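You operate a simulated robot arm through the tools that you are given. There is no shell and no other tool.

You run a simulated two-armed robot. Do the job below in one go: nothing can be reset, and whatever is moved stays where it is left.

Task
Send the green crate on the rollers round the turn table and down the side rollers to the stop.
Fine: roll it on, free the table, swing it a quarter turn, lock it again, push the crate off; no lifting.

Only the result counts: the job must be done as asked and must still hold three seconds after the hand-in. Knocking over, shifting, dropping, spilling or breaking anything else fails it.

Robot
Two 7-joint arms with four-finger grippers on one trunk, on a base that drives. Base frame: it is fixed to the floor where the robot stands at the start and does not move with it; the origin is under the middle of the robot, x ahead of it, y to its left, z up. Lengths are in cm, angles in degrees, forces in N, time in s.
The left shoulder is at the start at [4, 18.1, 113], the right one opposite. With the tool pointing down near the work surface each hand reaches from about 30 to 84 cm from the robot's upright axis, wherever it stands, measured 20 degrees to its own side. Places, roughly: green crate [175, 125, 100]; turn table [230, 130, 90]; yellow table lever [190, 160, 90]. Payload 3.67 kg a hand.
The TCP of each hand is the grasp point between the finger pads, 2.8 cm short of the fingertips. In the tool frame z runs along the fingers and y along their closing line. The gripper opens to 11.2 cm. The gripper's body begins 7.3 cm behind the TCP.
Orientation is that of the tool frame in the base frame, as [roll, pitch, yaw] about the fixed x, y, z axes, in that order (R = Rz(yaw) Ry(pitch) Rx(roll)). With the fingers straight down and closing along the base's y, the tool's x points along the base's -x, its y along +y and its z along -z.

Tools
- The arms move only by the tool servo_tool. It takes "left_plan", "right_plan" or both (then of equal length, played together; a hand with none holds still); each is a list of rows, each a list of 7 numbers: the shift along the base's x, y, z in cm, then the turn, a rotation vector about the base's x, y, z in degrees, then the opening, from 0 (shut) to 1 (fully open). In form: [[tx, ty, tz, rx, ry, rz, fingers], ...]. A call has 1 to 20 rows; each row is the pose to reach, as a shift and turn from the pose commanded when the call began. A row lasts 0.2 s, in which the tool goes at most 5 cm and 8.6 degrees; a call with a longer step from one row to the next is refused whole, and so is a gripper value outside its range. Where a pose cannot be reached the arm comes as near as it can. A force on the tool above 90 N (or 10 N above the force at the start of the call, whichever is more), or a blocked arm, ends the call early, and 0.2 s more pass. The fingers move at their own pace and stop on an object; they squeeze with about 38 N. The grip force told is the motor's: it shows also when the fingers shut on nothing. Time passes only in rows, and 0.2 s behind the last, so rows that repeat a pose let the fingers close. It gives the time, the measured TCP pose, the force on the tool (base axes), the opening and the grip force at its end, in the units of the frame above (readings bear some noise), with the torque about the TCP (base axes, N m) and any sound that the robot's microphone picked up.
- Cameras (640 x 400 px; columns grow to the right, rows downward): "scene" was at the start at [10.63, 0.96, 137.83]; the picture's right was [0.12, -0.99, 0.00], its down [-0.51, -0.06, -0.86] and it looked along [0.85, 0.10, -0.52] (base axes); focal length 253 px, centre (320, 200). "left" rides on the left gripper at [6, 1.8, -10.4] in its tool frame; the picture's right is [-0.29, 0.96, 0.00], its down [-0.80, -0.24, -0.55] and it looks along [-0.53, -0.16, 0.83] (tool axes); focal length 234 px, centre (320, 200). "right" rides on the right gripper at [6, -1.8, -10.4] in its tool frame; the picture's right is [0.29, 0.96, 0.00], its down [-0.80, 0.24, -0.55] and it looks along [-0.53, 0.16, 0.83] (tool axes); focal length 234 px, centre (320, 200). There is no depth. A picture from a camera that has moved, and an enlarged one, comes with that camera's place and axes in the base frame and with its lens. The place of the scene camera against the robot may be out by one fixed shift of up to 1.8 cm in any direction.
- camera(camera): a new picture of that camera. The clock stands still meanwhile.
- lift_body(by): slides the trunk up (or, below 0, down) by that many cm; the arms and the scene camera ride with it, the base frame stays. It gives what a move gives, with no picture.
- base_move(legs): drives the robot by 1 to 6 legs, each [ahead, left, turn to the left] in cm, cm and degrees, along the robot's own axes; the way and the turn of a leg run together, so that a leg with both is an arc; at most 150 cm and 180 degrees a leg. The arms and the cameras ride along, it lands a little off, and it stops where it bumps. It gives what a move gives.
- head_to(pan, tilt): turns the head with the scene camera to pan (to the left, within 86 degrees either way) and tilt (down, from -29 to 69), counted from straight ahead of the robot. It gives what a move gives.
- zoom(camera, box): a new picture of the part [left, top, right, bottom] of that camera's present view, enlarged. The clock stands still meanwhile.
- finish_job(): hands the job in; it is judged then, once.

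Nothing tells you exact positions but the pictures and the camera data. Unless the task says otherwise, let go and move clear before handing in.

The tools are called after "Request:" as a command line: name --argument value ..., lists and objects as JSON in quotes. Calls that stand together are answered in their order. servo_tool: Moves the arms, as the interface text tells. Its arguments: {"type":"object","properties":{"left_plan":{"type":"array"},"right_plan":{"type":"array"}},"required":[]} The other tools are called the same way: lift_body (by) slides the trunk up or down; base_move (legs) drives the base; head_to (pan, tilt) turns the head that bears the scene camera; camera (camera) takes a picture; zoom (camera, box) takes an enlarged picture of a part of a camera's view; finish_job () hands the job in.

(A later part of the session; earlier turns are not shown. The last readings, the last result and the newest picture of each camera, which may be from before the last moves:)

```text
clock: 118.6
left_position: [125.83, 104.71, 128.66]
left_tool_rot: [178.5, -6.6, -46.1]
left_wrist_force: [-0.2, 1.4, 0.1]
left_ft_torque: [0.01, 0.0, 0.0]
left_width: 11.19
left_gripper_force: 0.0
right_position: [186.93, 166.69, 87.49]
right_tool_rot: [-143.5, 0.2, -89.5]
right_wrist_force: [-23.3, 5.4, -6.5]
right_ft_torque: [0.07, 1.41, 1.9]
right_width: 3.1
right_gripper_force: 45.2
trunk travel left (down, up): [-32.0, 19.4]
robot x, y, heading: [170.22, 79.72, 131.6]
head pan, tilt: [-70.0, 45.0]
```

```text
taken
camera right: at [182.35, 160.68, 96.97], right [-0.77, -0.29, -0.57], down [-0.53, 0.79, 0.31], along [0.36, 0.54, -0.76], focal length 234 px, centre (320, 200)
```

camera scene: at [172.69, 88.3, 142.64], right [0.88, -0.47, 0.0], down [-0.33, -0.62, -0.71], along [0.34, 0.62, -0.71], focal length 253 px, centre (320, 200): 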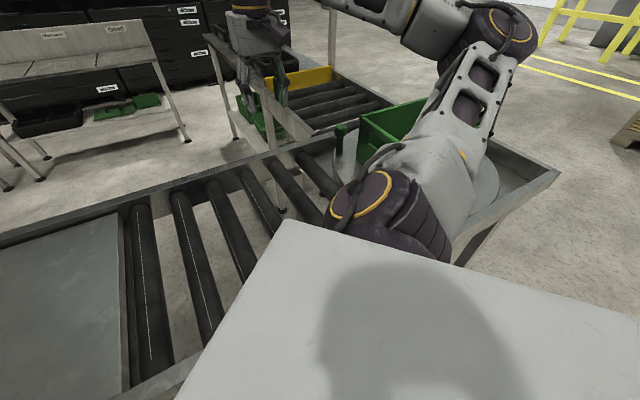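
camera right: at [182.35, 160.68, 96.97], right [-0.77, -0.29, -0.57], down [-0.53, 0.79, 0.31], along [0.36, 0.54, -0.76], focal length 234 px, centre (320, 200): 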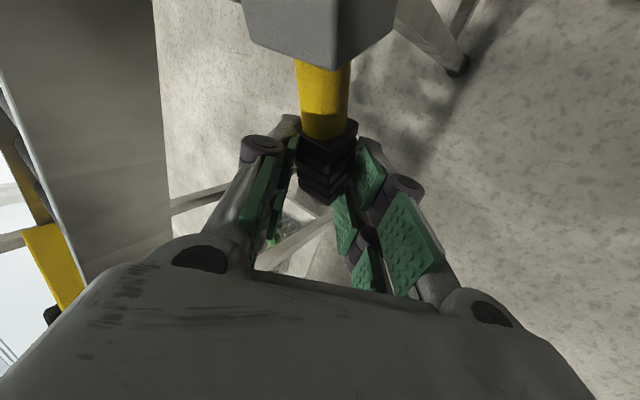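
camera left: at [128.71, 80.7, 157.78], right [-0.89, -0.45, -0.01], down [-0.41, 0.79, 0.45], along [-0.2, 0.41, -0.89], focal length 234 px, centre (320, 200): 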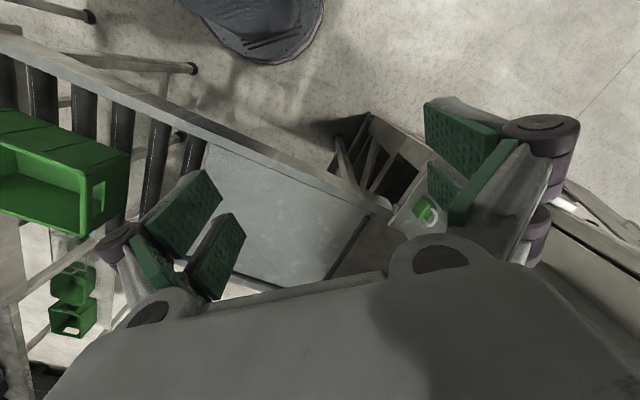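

Held across the corners (3.1 cm) with the lower finger pressing from beneath. I'll raise it along the arc in one smooth motion.

Request:
servo_tool --right_plan '[[0, 0.3, 0.7, 0, 0, 0, 0], [0.1, 0.6, 1.4, 0, 0, 0, 0], [0.2, 0.8, 2.1, 0, 0, 0, 0], [0.2, 1.0, 2.8, 0, 0, 0, 0], [0.2, 1.1, 3.5, 0, 0, 0, 0], [0.2, 1.2, 4.2, 0, 0, 0, 0]]'

Request:
camera --camera "right"

```text
clock: 120.0
left_position: [125.9, 104.78, 128.7]
left_tool_rot: [178.6, -6.6, -46.2]
left_wrist_force: [0.6, -0.2, 0.1]
left_ft_torque: [0.01, 0.02, -0.03]
left_width: 11.18
left_gripper_force: 0.0
right_position: [187.53, 167.76, 91.74]
right_tool_rot: [-143.5, 0.0, -89.8]
right_wrist_force: [-29.3, -12.0, -26.3]
right_ft_torque: [1.99, 0.27, -0.69]
right_width: 2.15
right_gripper_force: 45.5
trunk travel left (down, up): [-32.0, 19.4]
robot x, y, heading: [170.61, 79.79, 131.6]
head pan, tilt: [-70.0, 45.0]
```

```text
taken
camera right: at [182.84, 161.86, 101.1], right [-0.77, -0.29, -0.57], down [-0.53, 0.8, 0.3], along [0.37, 0.53, -0.76], focal length 234 px, centre (320, 200)
```

right: 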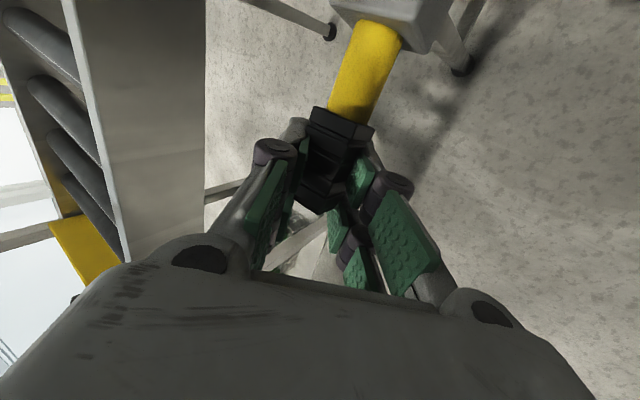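

The lever has come up to about horizontal and is still held. I'll keep raising it.

Request:
servo_tool --right_plan '[[0.1, -0.1, 0.7, 0, 0, 0, 0], [0.2, -0.3, 1.4, 0, 0, 0, 0], [0.2, -0.5, 2.1, 0, 0, 0, 0], [0.2, -0.8, 2.8, 0, 0, 0, 0]]'

Request:
camera --camera "right"

```text
clock: 121.0
left_position: [125.84, 105.42, 128.62]
left_tool_rot: [178.3, -6.8, -46.0]
left_wrist_force: [-0.2, 0.4, 0.3]
left_ft_torque: [-0.01, 0.04, 0.01]
left_width: 11.21
left_gripper_force: 0.1
right_position: [187.77, 167.48, 94.29]
right_tool_rot: [-143.6, 0.0, -89.5]
right_wrist_force: [-26.5, 4.5, -42.9]
right_ft_torque: [2.44, 0.11, -0.65]
right_width: 2.64
right_gripper_force: 45.2
trunk travel left (down, up): [-32.0, 19.4]
robot x, y, heading: [170.74, 79.54, 131.5]
head pan, tilt: [-70.0, 45.0]
```

```text
taken
camera right: at [183.07, 161.51, 103.64], right [-0.77, -0.29, -0.57], down [-0.53, 0.79, 0.3], along [0.36, 0.53, -0.76], focal length 234 px, centre (320, 200)
```

right: 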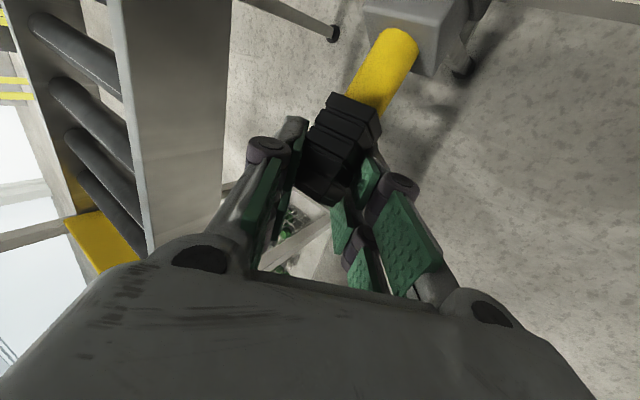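

Still held and now above horizontal, with resistance about 43 N. I'll raise it further.

Request:
servo_tool --right_plan '[[0.1, -0.2, 0.6, 0, 0, 0, 0], [0.1, -0.5, 1.2, 0, 0, 0, 0], [0.1, -0.8, 1.8, 0, 0, 0, 0], [0.1, -0.8, 1.8, 0, 0, 0, 0]]'

Request:
camera --camera "right"

```text
clock: 122.0
left_position: [126.12, 105.23, 128.69]
left_tool_rot: [178.1, -6.6, -45.8]
left_wrist_force: [0.4, -0.7, -0.1]
left_ft_torque: [0.12, 0.05, 0.02]
left_width: 11.2
left_gripper_force: 0.1
right_position: [186.86, 167.37, 95.42]
right_tool_rot: [-144.6, 0.7, -88.4]
right_wrist_force: [-14.0, 39.9, -44.8]
right_ft_torque: [2.52, 0.96, -0.54]
right_width: 2.75
right_gripper_force: 45.0
trunk travel left (down, up): [-32.0, 19.4]
robot x, y, heading: [170.66, 79.96, 131.8]
head pan, tilt: [-70.0, 45.0]
stopped in row 4 (right hand): the force on the tool passed its limit at 91 N (the readings are from after the stop); the commanded pose is now the measured one
```

```text
taken
camera right: at [182.56, 161.06, 104.78], right [-0.77, -0.3, -0.56], down [-0.54, 0.78, 0.32], along [0.34, 0.55, -0.76], focal length 234 px, centre (320, 200)
```

right: 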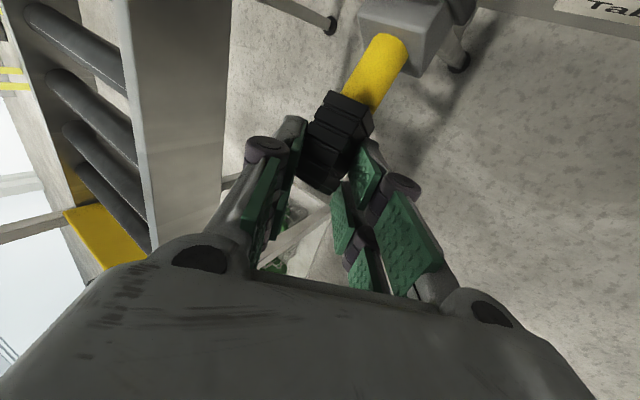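

The force limit tripped at about 27° above horizontal, which is probably the upper end of travel. I'll open the fingers and see whether the lever stays up.

Request:
servo_tool --right_plan '[[0, 0, 0, 0, 0, 0, 0.1], [0, 0, 0, 0, 0, 0, 0.3], [0, 0, 0, 0, 0, 0, 0.55], [0, 0, 0, 0, 0, 0, 0.55], [0, 0, 0, 0, 0, 0, 0.55]]'

Request:
camera --camera "right"

```text
clock: 123.2
left_position: [126.03, 104.64, 128.78]
left_tool_rot: [178.6, -6.4, -45.9]
left_wrist_force: [0.5, -0.1, -0.2]
left_ft_torque: [-0.01, -0.01, -0.03]
left_width: 11.21
left_gripper_force: 0.2
right_position: [187.36, 166.55, 96.21]
right_tool_rot: [-144.2, 0.5, -89.0]
right_wrist_force: [0.0, -0.3, 0.2]
right_ft_torque: [-0.02, 0.04, 0.0]
right_width: 6.16
right_gripper_force: 0.1
trunk travel left (down, up): [-32.0, 19.4]
robot x, y, heading: [170.32, 79.66, 131.8]
head pan, tilt: [-70.0, 45.0]
```

```text
taken
camera right: at [182.91, 160.3, 105.64], right [-0.77, -0.3, -0.56], down [-0.53, 0.78, 0.32], along [0.35, 0.55, -0.76], focal length 234 px, centre (320, 200)
```

right: 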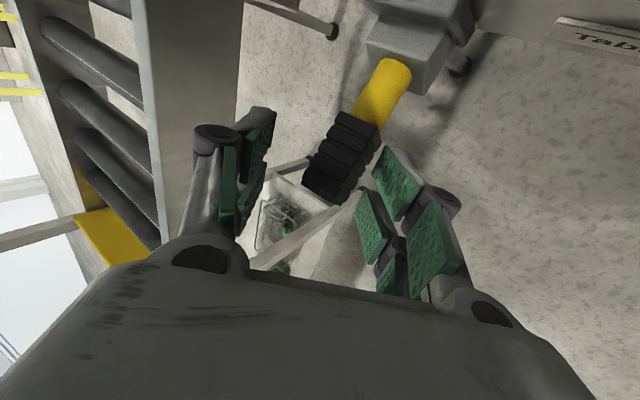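

The lever stays up: the table should be free. I'll withdraw along the tool axis, straighten the tool, then turn it so the fingers close along the disc's tangent at the green post with the camera facing outward.

Request:
servo_tool --right_plan '[[-2.3, 0, 3.3, 0, 0, 0, 0.6], [-4.6, 0, 6.5, 0, 0, 0, 0.6], [-6.9, 0, 9.8, 0, 0, 0, 0.6], [-6.9, -1, 14, 0, 7, 0, 0.6], [-6, -3, 16, 0, 14, 0, 0.6], [-5, -5, 18, 0, 21, 0, 0.6], [-5, -7, 19, 0, 28, 0, 0.6], [-5, -8, 20, 0, 35.5, 0, 0.6], [-5, -8, 20, 0, 35.5, 0, 0.6]]'

Request:
servo_tool --right_plan '[[1, 0, 0, 0, 0, -7.94, 0.6], [2, -0.5, 0, 0, 0, -15.9, 0.6], [4, -1, 0, 0, 0, -23.8, 0.6], [6, -1.5, 0, 0, 0, -31.8, 0.6], [8, -2, 0, 0, 0, -39.7, 0.6], [10, -2.5, 0, 0, 0, -47.6, 0.6], [12, -3, 0, 0, 0, -55.6, 0.6], [14, -3.5, 0, 0, 0, -63.5, 0.6], [16, -4, 0, 0, 0, -71.5, 0.6], [18, -4.5, 0, 0, 0, -79.4, 0.6], [20, -5, 0, 0, 0, -87.3, 0.6], [22, -5.5, 0, 0, 0, -95.3, 0.6], [24, -6, 0, 0, 0, -103.2, 0.6], [26, -6.5, 0, 0, 0, -111.2, 0.6], [28, -7, 0, 0, 0, -119.1, 0.6], [29, -7, 0, 0, 0, -127, 0.6], [29, -7, 0, 0, 0, -135, 0.6], [29, -7, 0, 0, 0, -135, 0.6]]'

Request:
camera --camera "right"

Request:
camera --camera "scene"

```text
clock: 125.2
left_position: [125.97, 104.6, 128.83]
left_tool_rot: [178.4, -6.5, -46.0]
left_wrist_force: [0.2, -0.6, 0.1]
left_ft_torque: [0.01, 0.01, 0.03]
left_width: 11.23
left_gripper_force: 0.0
right_position: [182.47, 158.43, 116.42]
right_tool_rot: [-179.8, 1.1, -89.6]
right_wrist_force: [0.3, 0.3, -0.3]
right_ft_torque: [0.01, -0.01, 0.0]
right_width: 6.71
right_gripper_force: 0.0
trunk travel left (down, up): [-32.0, 19.4]
robot x, y, heading: [170.35, 80.14, 132.0]
head pan, tilt: [-70.0, 45.0]
```

```text
clock: 129.1
left_position: [126.1, 104.6, 128.79]
left_tool_rot: [178.4, -6.3, -45.9]
left_wrist_force: [0.1, -0.2, -0.3]
left_ft_torque: [0.0, 0.0, -0.01]
left_width: 11.18
left_gripper_force: 0.1
right_position: [211.38, 151.54, 116.23]
right_tool_rot: [-179.7, 1.0, 135.4]
right_wrist_force: [0.6, 0.4, 0.4]
right_ft_torque: [-0.04, -0.02, -0.01]
right_width: 6.71
right_gripper_force: 0.0
right hand out of reach, approached as far as the arm can: row 6
trunk travel left (down, up): [-32.0, 19.4]
robot x, y, heading: [170.34, 79.84, 131.9]
head pan, tilt: [-70.0, 45.0]
```

```text
taken
camera right: at [205.75, 154.67, 126.46], right [0.47, 0.88, -0.01], down [0.73, -0.38, 0.57], along [0.5, -0.27, -0.82], focal length 234 px, centre (320, 200)
```

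right: 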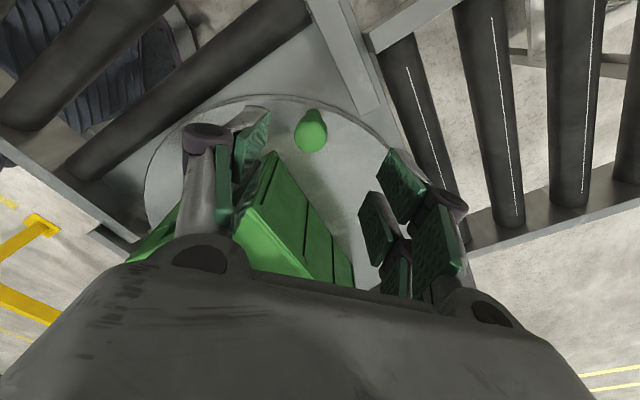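

```text
taken
camera scene: at [172.67, 88.34, 142.64], right [0.88, -0.47, 0.0], down [-0.33, -0.62, -0.71], along [0.33, 0.62, -0.71], focal length 253 px, centre (320, 200)
```

scene: 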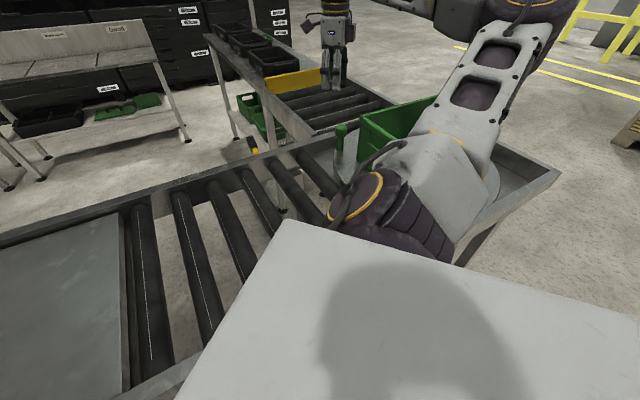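

The hand is turned as planned, and I place the post at about (213, 149.5) with its top near z≈101. I'll line up over it and lower the open fingers around the knob.

Request:
servo_tool --right_plan '[[0.8, -1, 0, 0, 0, 0, 0.6], [1.6, -2, -2, 0, 0, 0, 0.6], [1.6, -2, -5, 0, 0, 0, 0.6], [1.6, -2, -8, 0, 0, 0, 0.6], [1.6, -2, -8, 0, 0, 0, 0.6]]'

Request:
camera --camera "right"

```text
clock: 130.2
left_position: [126.15, 104.61, 128.86]
left_tool_rot: [178.5, -6.4, -46.0]
left_wrist_force: [-0.8, -0.6, 0.1]
left_ft_torque: [-0.01, -0.03, -0.01]
left_width: 11.2
left_gripper_force: 0.0
right_position: [212.91, 149.43, 107.97]
right_tool_rot: [-179.7, 1.2, 135.5]
right_wrist_force: [0.0, 0.0, 0.6]
right_ft_torque: [0.01, 0.0, 0.0]
right_width: 6.72
right_gripper_force: 0.0
trunk travel left (down, up): [-32.0, 19.4]
robot x, y, heading: [170.54, 79.78, 131.9]
head pan, tilt: [-70.0, 45.0]
```

```text
taken
camera right: at [207.36, 152.53, 118.24], right [0.47, 0.88, -0.01], down [0.73, -0.38, 0.57], along [0.5, -0.27, -0.82], focal length 234 px, centre (320, 200)
```

right: 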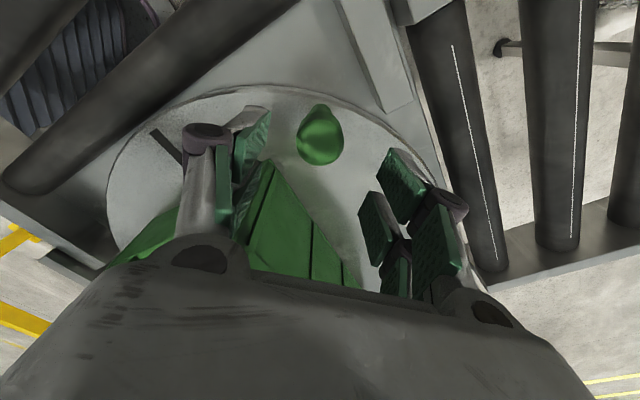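

The post is centred between the fingers. I'll lower onto the knob and close loosely around it.

Request:
servo_tool --right_plan '[[0, 0, -3, 0, 0, 0, 0.6], [0, 0, -6, 0, 0, 0, 0.6], [0, 0, -8.7, 0, 0, 0, 0.6], [0, 0, -8.7, 0, 0, 0, 0.5], [0, 0, -8.7, 0, 0, 0, 0.42], [0, 0, -8.7, 0, 0, 0, 0.42]]'

Request:
camera --camera "right"

```text
clock: 131.7
left_position: [126.08, 104.61, 128.84]
left_tool_rot: [178.5, -6.5, -46.0]
left_wrist_force: [-0.1, 0.7, 0.0]
left_ft_torque: [0.01, -0.02, -0.02]
left_width: 11.2
left_gripper_force: 0.0
right_position: [213.1, 149.54, 99.25]
right_tool_rot: [-179.7, 1.1, 135.4]
right_wrist_force: [-0.2, 0.4, -0.1]
right_ft_torque: [-0.03, 0.01, 0.04]
right_width: 4.72
right_gripper_force: 0.1
trunk travel left (down, up): [-32.0, 19.4]
robot x, y, heading: [170.44, 79.93, 131.7]
head pan, tilt: [-70.0, 45.0]
```

```text
taken
camera right: at [207.51, 152.6, 109.53], right [0.47, 0.88, -0.01], down [0.73, -0.38, 0.57], along [0.5, -0.27, -0.82], focal length 234 px, centre (320, 200)
```

right: 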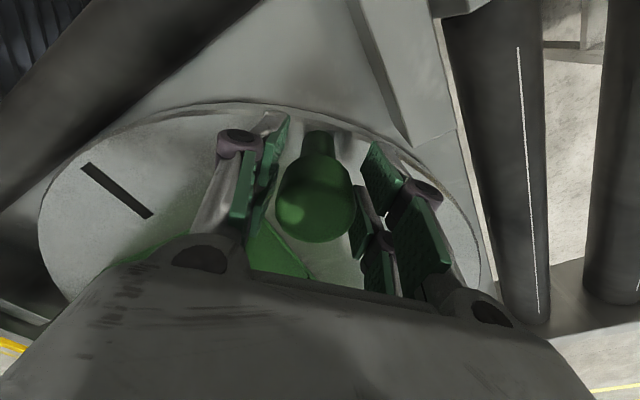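

The fingers form a loose fork around the knob. I'll now lead the post counter-clockwise along its circle for the first 18° and watch the force.

Request:
servo_tool --right_plan '[[-1.12, -1.22, 0, 0, 0, 4, 0.42], [-2.16, -2.53, 0, 0, 0, 8, 0.42], [-3.32, -4.25, 0, 0, 0, 13, 0.42], [-4.33, -6.07, 0, 0, 0, 18, 0.42], [-4.33, -6.07, 0, 0, 0, 18, 0.42]]'

Request:
camera --camera "right"

Request:
camera --camera "scene"

```text
clock: 132.5
left_position: [126.57, 105.77, 128.73]
left_tool_rot: [178.2, -6.7, -46.0]
left_wrist_force: [0.3, -1.1, -0.5]
left_ft_torque: [0.04, -0.06, 0.0]
left_width: 11.18
left_gripper_force: 0.1
right_position: [212.09, 147.37, 99.38]
right_tool_rot: [178.1, 1.2, 146.9]
right_wrist_force: [39.8, 58.6, -24.7]
right_ft_torque: [-0.76, 1.08, -0.1]
right_width: 7.73
right_gripper_force: 28.5
trunk travel left (down, up): [-32.0, 19.4]
robot x, y, heading: [170.83, 80.3, 131.7]
head pan, tilt: [-70.0, 45.0]
stopped in row 4 (right hand): the force on the tool passed its limit at 103 N (the readings are from after the stop); the commanded pose is now the measured one
```

```text
taken
camera right: at [205.66, 149.0, 109.65], right [0.28, 0.96, 0.03], down [0.78, -0.24, 0.58], along [0.56, -0.14, -0.82], focal length 234 px, centre (320, 200)
```

right: 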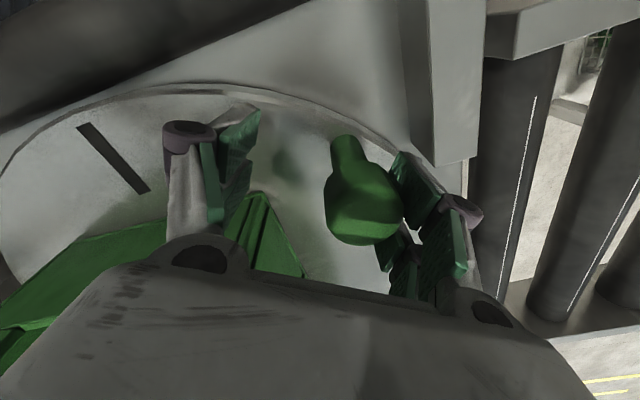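

```text
taken
camera scene: at [173.3, 89.57, 142.54], right [0.88, -0.47, 0.0], down [-0.34, -0.63, -0.7], along [0.33, 0.62, -0.71], focal length 253 px, centre (320, 200)
```

scene: 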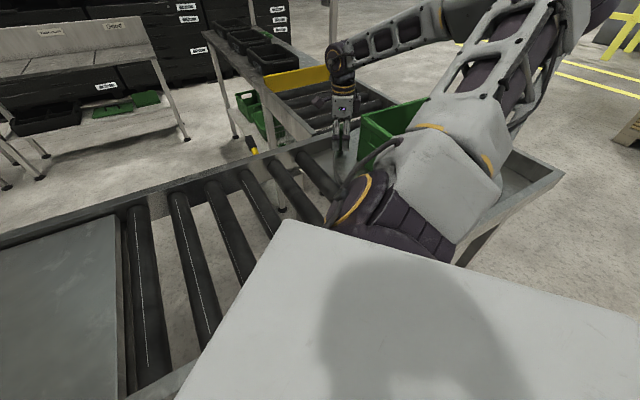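

The disc did not turn counter-clockwise even at 100 N. I'll relieve that load, and check the lever's position and whether it's fully up.

Request:
servo_tool --right_plan '[[0.7, 1.2, 0, 0, 0, -6, 0.6], [1.0, 2.1, 0, 0, 0, -11.5, 0.6], [1.0, 2.1, 0, 0, 0, -11.5, 0.6]]'

Request:
zoom --camera "scene" --box '[220, 125, 300, 175]'

Request:
camera --camera "right"

```text
clock: 133.3
left_position: [126.17, 104.79, 128.78]
left_tool_rot: [178.4, -6.4, -46.1]
left_wrist_force: [0.7, 0.1, -0.2]
left_ft_torque: [0.0, 0.02, 0.0]
left_width: 11.21
left_gripper_force: 0.0
right_position: [211.96, 148.21, 99.73]
right_tool_rot: [179.0, 1.3, 135.7]
right_wrist_force: [0.7, -0.1, -0.2]
right_ft_torque: [0.02, 0.02, 0.0]
right_width: 6.75
right_gripper_force: 0.2
trunk travel left (down, up): [-32.0, 19.4]
robot x, y, heading: [170.54, 80.02, 131.6]
head pan, tilt: [-70.0, 45.0]
```

```text
8.00 times, centred on (260, 150) of scene
camera zoom: at [172.79, 88.43, 142.64], right [0.88, -0.47, 0.0], down [-0.33, -0.62, -0.71], along [0.33, 0.62, -0.71], focal length 2024 px, centre (800, 600)
```

zoom: 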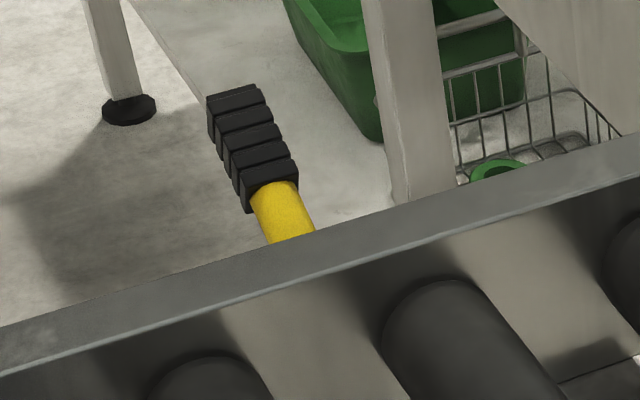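

```text
taken
camera right: at [206.12, 151.05, 109.99], right [0.46, 0.89, 0.01], down [0.72, -0.38, 0.58], along [0.52, -0.26, -0.82], focal length 234 px, centre (320, 200)
```

right: 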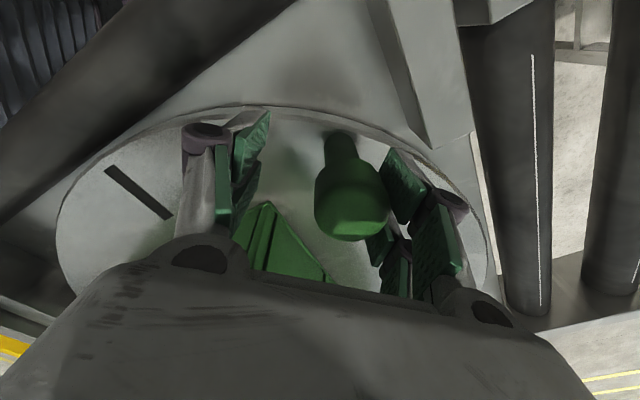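

The lever is still up and the disc stayed put, so counter-clockwise may simply be against a stop. I'll re-centre on the post and try gently the other way (clockwise).

Request:
servo_tool --right_plan '[[1.2, 1.2, -0.3, 0, 0, 0, 0.6], [1.2, 1.2, -0.3, 0, 0, 0, 0.42], [2.4, 2.35, -0.3, 0, 0, -4, 0.42], [3.7, 3.4, -0.3, 0, 0, -8, 0.42], [5.4, 4.6, -0.3, 0, 0, -13, 0.42], [5.4, 4.6, -0.3, 0, 0, -13, 0.42]]'

Request:
camera --camera "right"

```text
clock: 134.7
left_position: [126.14, 104.81, 128.9]
left_tool_rot: [178.6, -6.5, -46.1]
left_wrist_force: [-0.2, 0.4, -0.2]
left_ft_torque: [0.02, 0.0, -0.01]
left_width: 11.18
left_gripper_force: 0.1
right_position: [217.24, 152.79, 99.84]
right_tool_rot: [178.5, 1.1, 122.6]
right_wrist_force: [-0.1, -0.8, 0.3]
right_ft_torque: [0.03, 0.02, 0.0]
right_width: 4.71
right_gripper_force: 0.1
trunk travel left (down, up): [-32.0, 19.4]
robot x, y, heading: [170.5, 80.0, 131.8]
head pan, tilt: [-70.0, 45.0]
```

```text
taken
camera right: at [212.19, 156.96, 110.02], right [0.65, 0.76, 0.02], down [0.61, -0.54, 0.58], along [0.45, -0.36, -0.82], focal length 234 px, centre (320, 200)
```

right: 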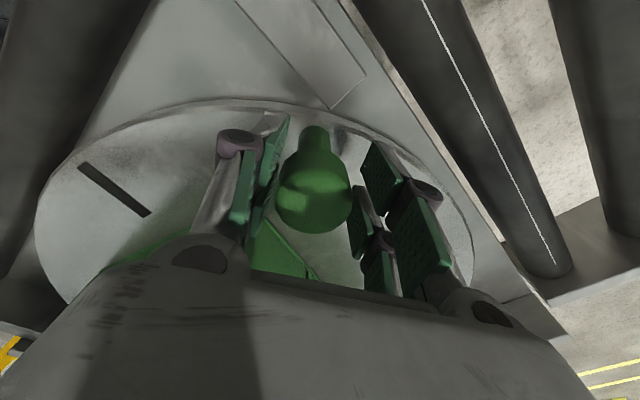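

Clockwise it turns freely: the post followed the hand with almost no force. From here the right arm can't reach the rest of the arc, so I'll release, retract the right hand while unwinding its wrist, and then reposition the robot to finish the swing with the left arm.

Request:
servo_tool --right_plan '[[0, 0, 0, 0, 0, 0, 0.6], [0, 0, 4.5, 0, 0, 0, 0.6], [0, 0, 9, 0, 0, 0, 0.6], [0, 0, 13.5, 0, 0, 0, 0.6], [0, 0, 18, 0, 0, 0, 0.6], [-3, -2, 19, 0, 0, 8.4, 0.6], [-6, -4, 20, 0, 0, 16.8, 0.6], [-10, -6, 21, 0, 0, 25.2, 0.6], [-14, -8, 22, 0, 0, 33.6, 0.6], [-18, -11, 23, 0, 0, 42, 0.6], [-21, -13, 24, 0, 0, 50.4, 0.6], [-25, -16, 25, 0, 0, 58.8, 0.6], [-28, -18, 25, 0, 0, 67.2, 0.6], [-32, -20, 25, 0, 0, 75.6, 0.6], [-36, -23, 25, 0, 0, 84, 0.6], [-40, -26, 25, 0, 0, 92.4, 0.6], [-44, -28, 25, 0, 0, 100.8, 0.6], [-48, -31, 25, 0, 0, 109.2, 0.6], [-52, -33, 25, 0, 0, 117.6, 0.6], [-52, -33, 25, 0, 0, 126, 0.6]]'

Request:
servo_tool --right_plan '[[0, 0, 0, 0, 0, 8.4, 0.6], [0, 0, 0, 0, 0, 16.8, 0.6], [0, 0, 0, 0, 0, 21.4, 0.6], [0, 0, 0, 0, 0, 21.4, 0.6]]'

Request:
camera --camera "scene"

```text
refused: row 10 steps farther than a row can; nothing moved
```

```text
clock: 135.7
left_position: [126.04, 104.77, 128.75]
left_tool_rot: [178.5, -6.5, -46.0]
left_wrist_force: [-0.1, -0.4, -0.3]
left_ft_torque: [0.0, -0.01, 0.03]
left_width: 11.19
left_gripper_force: 0.0
right_position: [217.34, 152.78, 99.58]
right_tool_rot: [178.7, 1.2, 144.2]
right_wrist_force: [-0.3, -1.4, -0.8]
right_ft_torque: [-0.01, 0.02, 0.01]
right_width: 6.74
right_gripper_force: 0.1
trunk travel left (down, up): [-32.0, 19.4]
robot x, y, heading: [170.91, 80.04, 131.9]
head pan, tilt: [-70.0, 45.0]
```

```text
taken
camera scene: at [172.77, 88.46, 142.64], right [0.88, -0.47, 0.0], down [-0.33, -0.62, -0.71], along [0.33, 0.62, -0.71], focal length 253 px, centre (320, 200)
```

scene: 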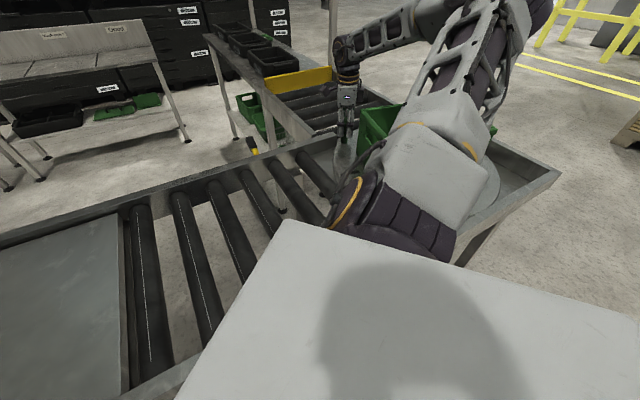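

The first call was refused (one step slightly too long), and the small turn happened in place around the post without any force. I'll repeat the retreat with shorter steps: straight up first, then back while unwinding.

Request:
servo_tool --right_plan '[[0, 0, 0, 0, 0, 0, 0.6], [0, 0, 4.5, 0, 0, 0, 0.6], [0, 0, 9, 0, 0, 0, 0.6], [0, 0, 13.5, 0, 0, 0, 0.6], [0, 0, 18, 0, 0, 0, 0.6], [-3, -2, 19, 0, 0, 8.4, 0.6], [-6, -4, 20, 0, 0, 16.8, 0.6], [-9.5, -6, 21, 0, 0, 25.2, 0.6], [-13, -8, 22, 0, 0, 33.6, 0.6], [-16.5, -10, 23, 0, 0, 42, 0.6], [-20, -12, 24, 0, 0, 50.4, 0.6], [-23.5, -14, 25, 0, 0, 58.8, 0.6], [-27, -16, 25, 0, 0, 67.2, 0.6], [-30.5, -18.5, 25, 0, 0, 75.6, 0.6], [-34, -21, 25, 0, 0, 84, 0.6], [-37.5, -23.5, 25, 0, 0, 92.4, 0.6], [-41, -26, 25, 0, 0, 100.8, 0.6], [-45, -28.5, 25, 0, 0, 109.2, 0.6], [-49, -31, 25, 0, 0, 117.6, 0.6], [-52, -33, 25, 0, 0, 125.8, 0.6]]'

```text
clock: 139.9
left_position: [126.17, 104.66, 128.76]
left_tool_rot: [178.7, -6.4, -46.2]
left_wrist_force: [0.0, 0.1, -0.4]
left_ft_torque: [0.03, -0.01, -0.01]
left_width: 11.2
left_gripper_force: 0.0
right_position: [165.28, 119.46, 124.35]
right_tool_rot: [178.7, 1.2, -90.0]
right_wrist_force: [-0.7, -0.4, 0.9]
right_ft_torque: [0.01, -0.01, 0.02]
right_width: 6.72
right_gripper_force: 0.0
trunk travel left (down, up): [-32.0, 19.4]
robot x, y, heading: [170.58, 79.99, 131.9]
head pan, tilt: [-70.0, 45.0]
```

The right hand is clear at (165, 119, 124). I'll back off, turn to heading 80 and go across to x≈236.

Request:
base_move --legs '[[-22, 20, 0], [0, 0, -52], [11.5, -65, 0]]'

Request:
head_to --pan 5 --tilt 40

Request:
camera --camera "scene"

```text
clock: 147.7
left_position: [227.92, 101.43, 128.88]
left_tool_rot: [178.5, -6.5, -96.6]
left_wrist_force: [-0.3, 0.0, 0.8]
left_ft_torque: [0.04, -0.02, 0.02]
left_width: 11.19
left_gripper_force: 0.0
right_position: [264.56, 80.74, 124.47]
right_tool_rot: [178.8, 1.3, -140.8]
right_wrist_force: [0.4, 0.6, 0.3]
right_ft_torque: [0.02, 0.0, -0.01]
right_width: 6.73
right_gripper_force: 0.0
trunk travel left (down, up): [-32.0, 19.4]
robot x, y, heading: [236.55, 51.31, 81.1]
head pan, tilt: [-70.0, 45.0]
```

```text
clock: 149.2
left_position: [228.01, 101.51, 128.89]
left_tool_rot: [178.5, -6.6, -96.6]
left_wrist_force: [-0.6, -0.5, 1.0]
left_ft_torque: [0.0, 0.02, 0.01]
left_width: 11.23
left_gripper_force: 0.0
right_position: [264.5, 80.61, 124.33]
right_tool_rot: [178.8, 1.3, -140.8]
right_wrist_force: [0.5, 0.4, 0.8]
right_ft_torque: [-0.03, 0.01, -0.03]
right_width: 6.7
right_gripper_force: 0.1
trunk travel left (down, up): [-32.0, 19.4]
robot x, y, heading: [237.22, 51.36, 81.2]
head pan, tilt: [5.0, 40.0]
```

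```text
taken
camera scene: at [237.54, 61.76, 143.37], right [1.0, -0.07, 0.0], down [-0.04, -0.64, -0.77], along [0.05, 0.76, -0.64], focal length 253 px, centre (320, 200)
```

scene: 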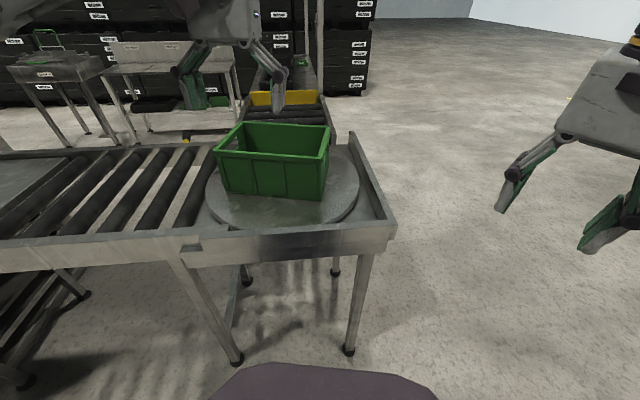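

The crate sits on the disc, turned about 13° clockwise already. I'll zoom in to check the crate's pose and then move in.

Request:
zoom --camera "scene" --box '[190, 90, 410, 250]'

Request:
base_move --legs '[[26, 4, 0]]'

```text
2.50 times, centred on (300, 170) of scene
camera zoom: at [237.54, 61.76, 143.37], right [1.0, -0.07, 0.0], down [-0.04, -0.64, -0.77], along [0.05, 0.76, -0.64], focal length 632 px, centre (370, 275)
```

zoom: 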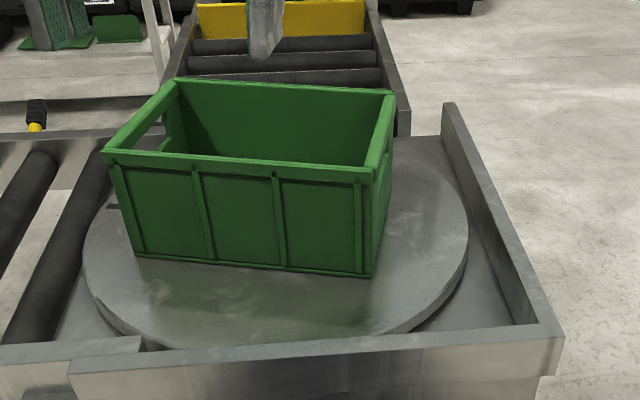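

```text
clock: 151.1
left_position: [227.83, 127.51, 128.8]
left_tool_rot: [178.5, -6.5, -96.5]
left_wrist_force: [-0.5, -0.2, -0.3]
left_ft_torque: [0.01, 0.0, 0.03]
left_width: 11.18
left_gripper_force: 0.1
right_position: [264.4, 106.63, 124.37]
right_tool_rot: [178.6, 1.2, -140.6]
right_wrist_force: [0.4, -0.6, 0.3]
right_ft_torque: [0.01, 0.0, 0.01]
right_width: 6.75
right_gripper_force: 0.0
trunk travel left (down, up): [-32.0, 19.4]
robot x, y, heading: [236.81, 77.8, 81.5]
head pan, tilt: [5.0, 40.0]
```

I'm at (236.8, 77.8), heading 81. The post should be near (217, 152.7). I'll straighten the left tool, then turn it about 131° while moving over the post, with the camera facing away from the crate.

Request:
servo_tool --left_plan '[[0, 0, 0, 6.3, -2.2, 0, 0.8], [0, 0, 0, 6.3, -2.2, 0, 0.6]]'

Request:
servo_tool --left_plan '[[0, 1, 0, 0, 0, 8.2, 0.6], [0, 2, 0, 0, 0, 16.4, 0.6], [0, 3, 0, 0, 0, 24.6, 0.6], [0, 4, 0, 0, 0, 32.8, 0.6], [-1, 5, 0, 0, 0, 41, 0.6], [-2, 6.5, 0, 0, 0, 49.2, 0.6], [-3, 8, 0, 0, 0, 57.4, 0.6], [-4, 10, 0, 0, 0, 65.6, 0.6], [-5, 12, -1, 0, 0, 73.8, 0.6], [-6, 14, -2, 0, 0, 82, 0.6], [-7, 16, -3, 0, 0, 90.2, 0.6], [-8, 18, -4, 0, 0, 98.4, 0.6], [-9, 20, -6, 0, 0, 106.6, 0.6], [-10, 22, -8, 0, 0, 114.8, 0.6], [-10.6, 24, -10, 0, 0, 123, 0.6], [-10.6, 25.2, -11, 0, 0, 131.2, 0.6], [-10.6, 25.2, -11, 0, 0, 131.2, 0.6]]'

Request:
camera --camera "left"

Request:
camera --camera "scene"

```text
clock: 151.7
left_position: [227.83, 127.56, 128.79]
left_tool_rot: [179.9, 0.1, -96.6]
left_wrist_force: [1.1, 0.2, -0.2]
left_ft_torque: [-0.01, -0.04, -0.04]
left_width: 6.72
left_gripper_force: 0.0
right_position: [264.3, 106.73, 124.38]
right_tool_rot: [178.7, 1.1, -140.6]
right_wrist_force: [0.1, 0.1, 0.0]
right_ft_torque: [-0.02, -0.01, 0.02]
right_width: 6.71
right_gripper_force: 0.1
trunk travel left (down, up): [-32.0, 19.4]
robot x, y, heading: [236.7, 77.36, 81.4]
head pan, tilt: [5.0, 40.0]
```

```text
clock: 155.3
left_position: [217.37, 152.74, 118.02]
left_tool_rot: [180.0, 0.1, 34.6]
left_wrist_force: [-0.6, -0.3, -0.5]
left_ft_torque: [0.03, 0.03, 0.02]
left_width: 6.69
left_gripper_force: 0.0
right_position: [264.31, 106.68, 124.39]
right_tool_rot: [178.6, 1.2, -140.6]
right_wrist_force: [0.1, 0.0, 0.5]
right_ft_torque: [0.02, 0.0, 0.01]
right_width: 6.72
right_gripper_force: 0.1
trunk travel left (down, up): [-32.0, 19.4]
robot x, y, heading: [236.94, 77.25, 81.4]
head pan, tilt: [5.0, 40.0]
```

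```text
taken
camera left: at [223.29, 154.69, 128.26], right [0.31, -0.95, 0.0], down [-0.79, -0.26, 0.55], along [-0.53, -0.17, -0.83], focal length 234 px, centre (320, 200)
```

left: 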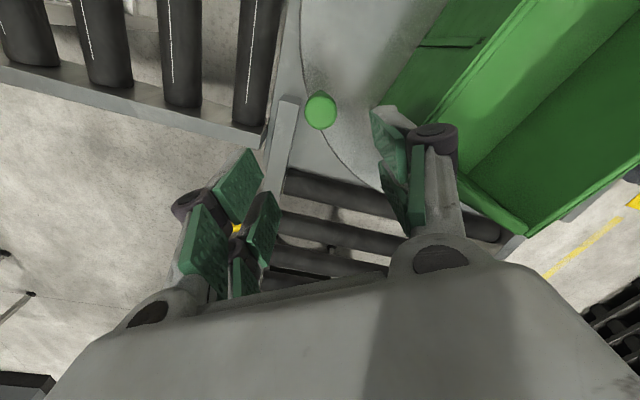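

```text
taken
camera scene: at [237.38, 87.83, 143.37], right [1.0, -0.06, 0.0], down [-0.04, -0.64, -0.77], along [0.05, 0.76, -0.64], focal length 253 px, centre (320, 200)
```

scene: 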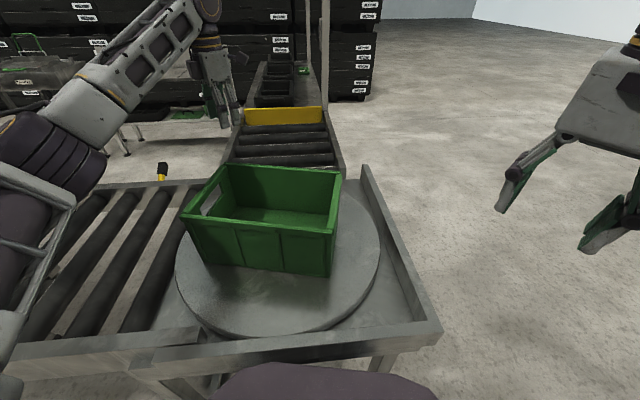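

The post top is right under the left hand's grasp point at (217.2, 152.8), and the fingers clear the crate. I'll lower to z≈101 and grip the knob firmly.

Request:
servo_tool --left_plan '[[0, 0, -4, 0, 0, 0, 0.6], [0, 0, -8, 0, 0, 0, 0.6], [0, 0, -11, 0, 0, 0, 0.6], [0, 0, -14, 0, 0, 0, 0.6], [0, 0, -17, 0, 0, 0, 0.6], [0, 0, -17, 0, 0, 0, 0.6]]'

Request:
camera --camera "left"

```text
clock: 156.7
left_position: [217.11, 152.8, 100.69]
left_tool_rot: [-180.0, 0.0, 34.6]
left_wrist_force: [0.1, 0.2, -0.7]
left_ft_torque: [0.03, 0.01, 0.03]
left_width: 6.69
left_gripper_force: 0.2
right_position: [264.28, 106.78, 124.37]
right_tool_rot: [178.6, 1.2, -140.5]
right_wrist_force: [0.2, 0.5, -0.1]
right_ft_torque: [0.0, 0.04, -0.03]
right_width: 6.71
right_gripper_force: 0.0
trunk travel left (down, up): [-32.0, 19.4]
robot x, y, heading: [237.12, 77.51, 81.5]
head pan, tilt: [5.0, 40.0]
```

```text
taken
camera left: at [223.17, 154.69, 110.94], right [0.31, -0.95, 0.0], down [-0.79, -0.25, 0.55], along [-0.53, -0.17, -0.83], focal length 234 px, centre (320, 200)
```

left: 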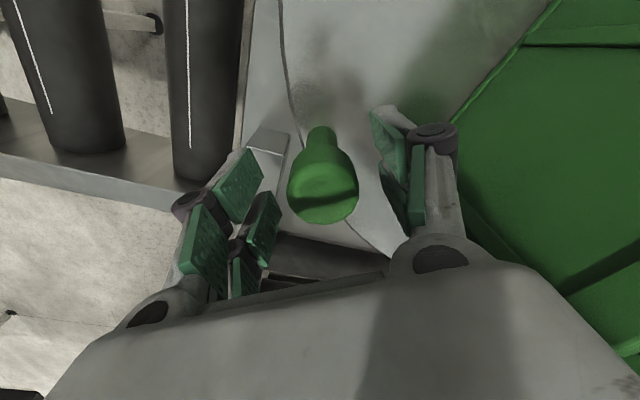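

The knob is between the pads. I'll close on it.

Request:
servo_tool --left_plan '[[0, 0, 0, 0, 0, 0, 0.4], [0, 0, 0, 0, 0, 0, 0.2], [0, 0, 0, 0, 0, 0, 0], [0, 0, 0, 0, 0, 0, 0], [0, 0, 0, 0, 0, 0, 0]]'

```text
clock: 157.9
left_position: [217.22, 152.69, 100.56]
left_tool_rot: [179.9, 0.1, 34.6]
left_wrist_force: [5.9, -10.5, -5.6]
left_ft_torque: [-0.2, -0.4, 0.07]
left_width: 3.59
left_gripper_force: 45.0
right_position: [264.27, 106.68, 124.47]
right_tool_rot: [178.6, 1.3, -140.6]
right_wrist_force: [-0.5, -0.2, -0.3]
right_ft_torque: [0.03, -0.03, -0.01]
right_width: 6.73
right_gripper_force: 0.0
trunk travel left (down, up): [-32.0, 19.4]
robot x, y, heading: [236.75, 77.68, 81.4]
head pan, tilt: [5.0, 40.0]
```

The knob is gripped (3.6 cm) with only light force. I'll lead it clockwise along the circle, turning the hand with the disc; the first 24° now.

Request:
servo_tool --left_plan '[[1.0, 0.5, 0, 0, 0, -3, 0], [2.1, 1.1, 0, 0, 0, -6, 0], [4.36, 2.1, 0, 0, 0, -12, 0], [6.7, 2.9, 0, 0, 0, -18, 0], [9.12, 3.4, 0, 0, 0, -24, 0], [9.12, 3.4, 0, 0, 0, -24, 0]]'

Request:
camera --camera "scene"

```text
clock: 159.3
left_position: [226.46, 156.33, 100.77]
left_tool_rot: [-179.8, 0.0, 10.6]
left_wrist_force: [-2.7, 22.5, 1.4]
left_ft_torque: [0.62, 0.43, -0.19]
left_width: 3.56
left_gripper_force: 45.3
right_position: [264.32, 107.05, 124.3]
right_tool_rot: [178.8, 1.1, -140.7]
right_wrist_force: [0.1, -0.3, 0.6]
right_ft_torque: [0.0, -0.01, 0.0]
right_width: 6.71
right_gripper_force: 0.1
trunk travel left (down, up): [-32.0, 19.4]
robot x, y, heading: [236.95, 77.55, 81.4]
head pan, tilt: [5.0, 40.0]
```

```text
taken
camera scene: at [237.35, 88.22, 143.35], right [1.0, -0.06, 0.0], down [-0.04, -0.64, -0.76], along [0.05, 0.76, -0.64], focal length 253 px, centre (320, 200)
```

scene: 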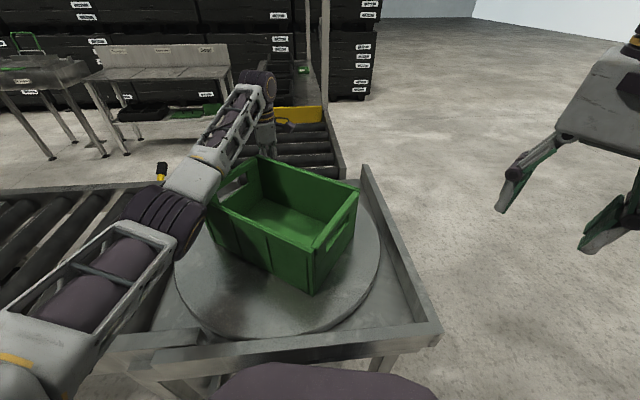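

The crate is turning with the disc nicely. The post pulls slightly outward, so I'll use a radius 0.4 cm larger and lead it another 36°.

Request:
servo_tool --left_plan '[[1.2, 0.4, 0, 0, 0, -3, 0], [2.43, 0.66, 0, 0, 0, -6, 0], [4.94, 0.67, 0, 0, 0, -12, 0], [7.44, 0.41, 0, 0, 0, -18, 0], [9.9, -0.1, 0, 0, 0, -24, 0], [12.29, -0.87, 0, 0, 0, -30, 0], [14.59, -1.89, 0, 0, 0, -36, 0], [14.59, -1.89, 0, 0, 0, -36, 0]]'

Request:
camera --camera "scene"

```text
clock: 161.1
left_position: [241.18, 154.19, 100.59]
left_tool_rot: [-180.0, 0.1, -25.5]
left_wrist_force: [13.0, 21.4, 4.1]
left_ft_torque: [0.4, -0.47, -0.02]
left_width: 3.53
left_gripper_force: 44.4
right_position: [264.56, 106.84, 124.21]
right_tool_rot: [178.8, 1.0, -140.6]
right_wrist_force: [-0.9, -0.4, -0.3]
right_ft_torque: [0.0, -0.01, 0.0]
right_width: 6.72
right_gripper_force: 0.1
trunk travel left (down, up): [-32.0, 19.4]
robot x, y, heading: [237.04, 77.52, 81.2]
head pan, tilt: [5.0, 40.0]
```

```text
taken
camera scene: at [237.61, 88.15, 143.34], right [1.0, -0.07, 0.0], down [-0.04, -0.64, -0.76], along [0.05, 0.76, -0.64], focal length 253 px, centre (320, 200)
```

scene: 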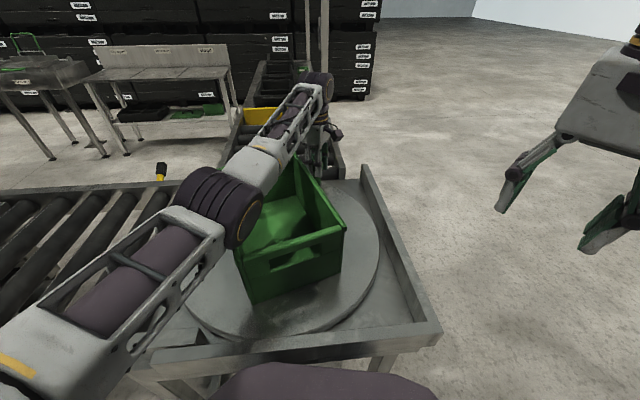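

About 74° done; the post pulls outward slightly so my centre is off by half a centimetre, which I'll correct. I'll lead the last 16° slowly and watch for the end stop.

Request:
servo_tool --left_plan '[[1.3, -0.3, 0, 0, 0, -2.8, 0], [2.5, -0.8, 0, 0, 0, -5.7, 0], [3.4, -1.4, 0, 0, 0, -8.2, 0], [4.2, -2.0, 0, 0, 0, -10.7, 0], [5.0, -2.6, 0, 0, 0, -13.2, 0], [5.8, -3.3, 0, 0, 0, -15.7, 0], [5.8, -3.3, 0, 0, 0, -15.7, 0]]'

Request:
camera --camera "scene"

Request:
camera --camera "left"

```text
clock: 162.7
left_position: [246.46, 150.84, 100.67]
left_tool_rot: [179.7, 0.0, -41.1]
left_wrist_force: [-22.4, -22.5, -15.9]
left_ft_torque: [-0.23, 0.35, -0.1]
left_width: 3.51
left_gripper_force: 44.8
right_position: [264.11, 106.56, 124.48]
right_tool_rot: [178.6, 1.3, -140.5]
right_wrist_force: [0.0, 0.4, 0.8]
right_ft_torque: [-0.03, -0.01, -0.01]
right_width: 6.69
right_gripper_force: 0.1
trunk travel left (down, up): [-32.0, 19.4]
robot x, y, heading: [237.01, 77.65, 81.3]
head pan, tilt: [5.0, 40.0]
```

```text
taken
camera scene: at [237.11, 87.71, 143.37], right [1.0, -0.06, 0.0], down [-0.04, -0.64, -0.77], along [0.05, 0.77, -0.64], focal length 253 px, centre (320, 200)
```

scene: 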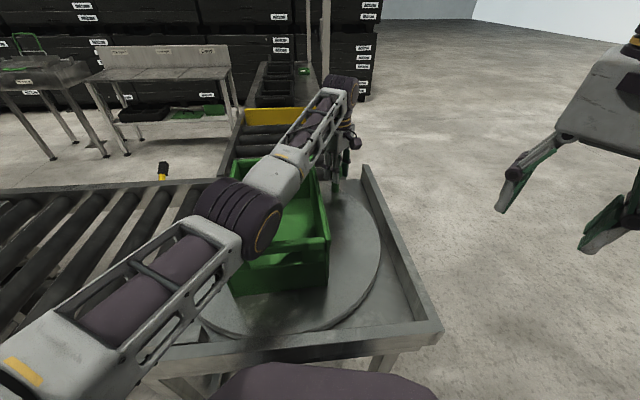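

```text
taken
camera left: at [249.82, 145.51, 110.97], right [-0.85, -0.53, 0.0], down [-0.44, 0.71, 0.55], along [-0.3, 0.46, -0.83], focal length 234 px, centre (320, 200)
```

left: 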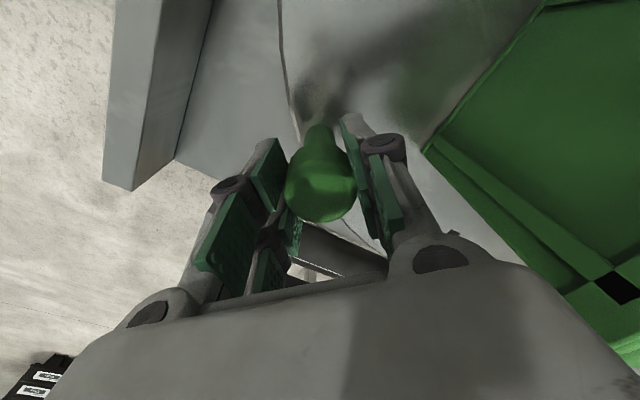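

Nearly there: about 88° by my estimate with no tangential resistance yet. I'll correct the radius and creep the last couple of degrees.

Request:
servo_tool --left_plan '[[-0.2, -0.5, 0, 0, 0, -0.5, 0], [0.0, -0.9, 0, 0, 0, -1.5, 0], [0.2, -1.2, 0, 0, 0, -2.5, 0], [0.2, -1.2, 0, 0, 0, -2.5, 0]]'

Request:
zoom --camera "scene" --box '[140, 80, 460, 360]'

```text
clock: 163.7
left_position: [246.62, 150.5, 102.01]
left_tool_rot: [-178.6, 0.6, -43.5]
left_wrist_force: [6.0, 56.1, -30.3]
left_ft_torque: [0.42, 0.14, -0.23]
left_width: 3.53
left_gripper_force: 44.3
right_position: [263.99, 106.88, 124.55]
right_tool_rot: [178.7, 1.3, -140.4]
right_wrist_force: [0.7, 0.8, 0.3]
right_ft_torque: [0.01, 0.01, -0.04]
right_width: 6.74
right_gripper_force: 0.0
trunk travel left (down, up): [-32.0, 19.4]
robot x, y, heading: [236.61, 77.86, 81.4]
head pan, tilt: [5.0, 40.0]
```

```text
1.43 times, centred on (300, 220) of scene
camera zoom: at [237.06, 87.83, 143.47], right [1.0, -0.06, 0.0], down [-0.04, -0.64, -0.77], along [0.05, 0.77, -0.64], focal length 361 px, centre (349, 171)
```

zoom: 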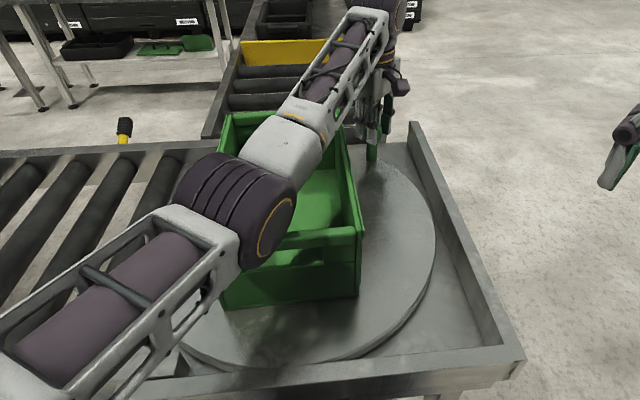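

The resistance shows the disc has reached its stop, and the geometry fits a full 90° turn about (230.3, 133.3). I'll relax the push, let go of the knob and lift straight up.

Request:
servo_tool --left_plan '[[-0.1, 0.4, 0.3, 0, 0, 1, 0], [-0.2, 0.8, 0.5, 0, 0, 1.5, 0], [-0.2, 0.8, 0.5, 0, 0, 1.5, 0.2], [-0.2, 0.8, 0.5, 0, 0, 1.5, 0.5], [-0.2, 0.8, 0.5, 0, 0, 1.5, 0.6], [-0.2, 0.8, 0.5, 0, 0, 1.5, 0.6]]'

Request:
camera --camera "left"

```text
clock: 165.1
left_position: [246.8, 150.57, 101.36]
left_tool_rot: [179.9, 0.0, -42.1]
left_wrist_force: [-0.6, 0.7, -0.1]
left_ft_torque: [-0.04, -0.01, 0.01]
left_width: 6.7
left_gripper_force: 0.1
right_position: [264.5, 106.83, 124.28]
right_tool_rot: [178.7, 1.1, -140.6]
right_wrist_force: [0.2, 0.5, -0.1]
right_ft_torque: [-0.03, 0.03, -0.03]
right_width: 6.73
right_gripper_force: 0.0
trunk travel left (down, up): [-32.0, 19.4]
robot x, y, heading: [237.38, 77.59, 81.4]
head pan, tilt: [5.0, 40.0]
```

```text
taken
camera left: at [250.17, 145.27, 111.6], right [-0.86, -0.52, 0.0], down [-0.43, 0.71, 0.55], along [-0.29, 0.47, -0.83], focal length 234 px, centre (320, 200)
```

left: 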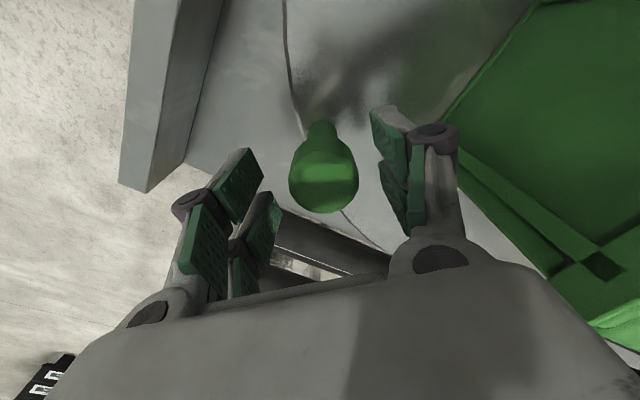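

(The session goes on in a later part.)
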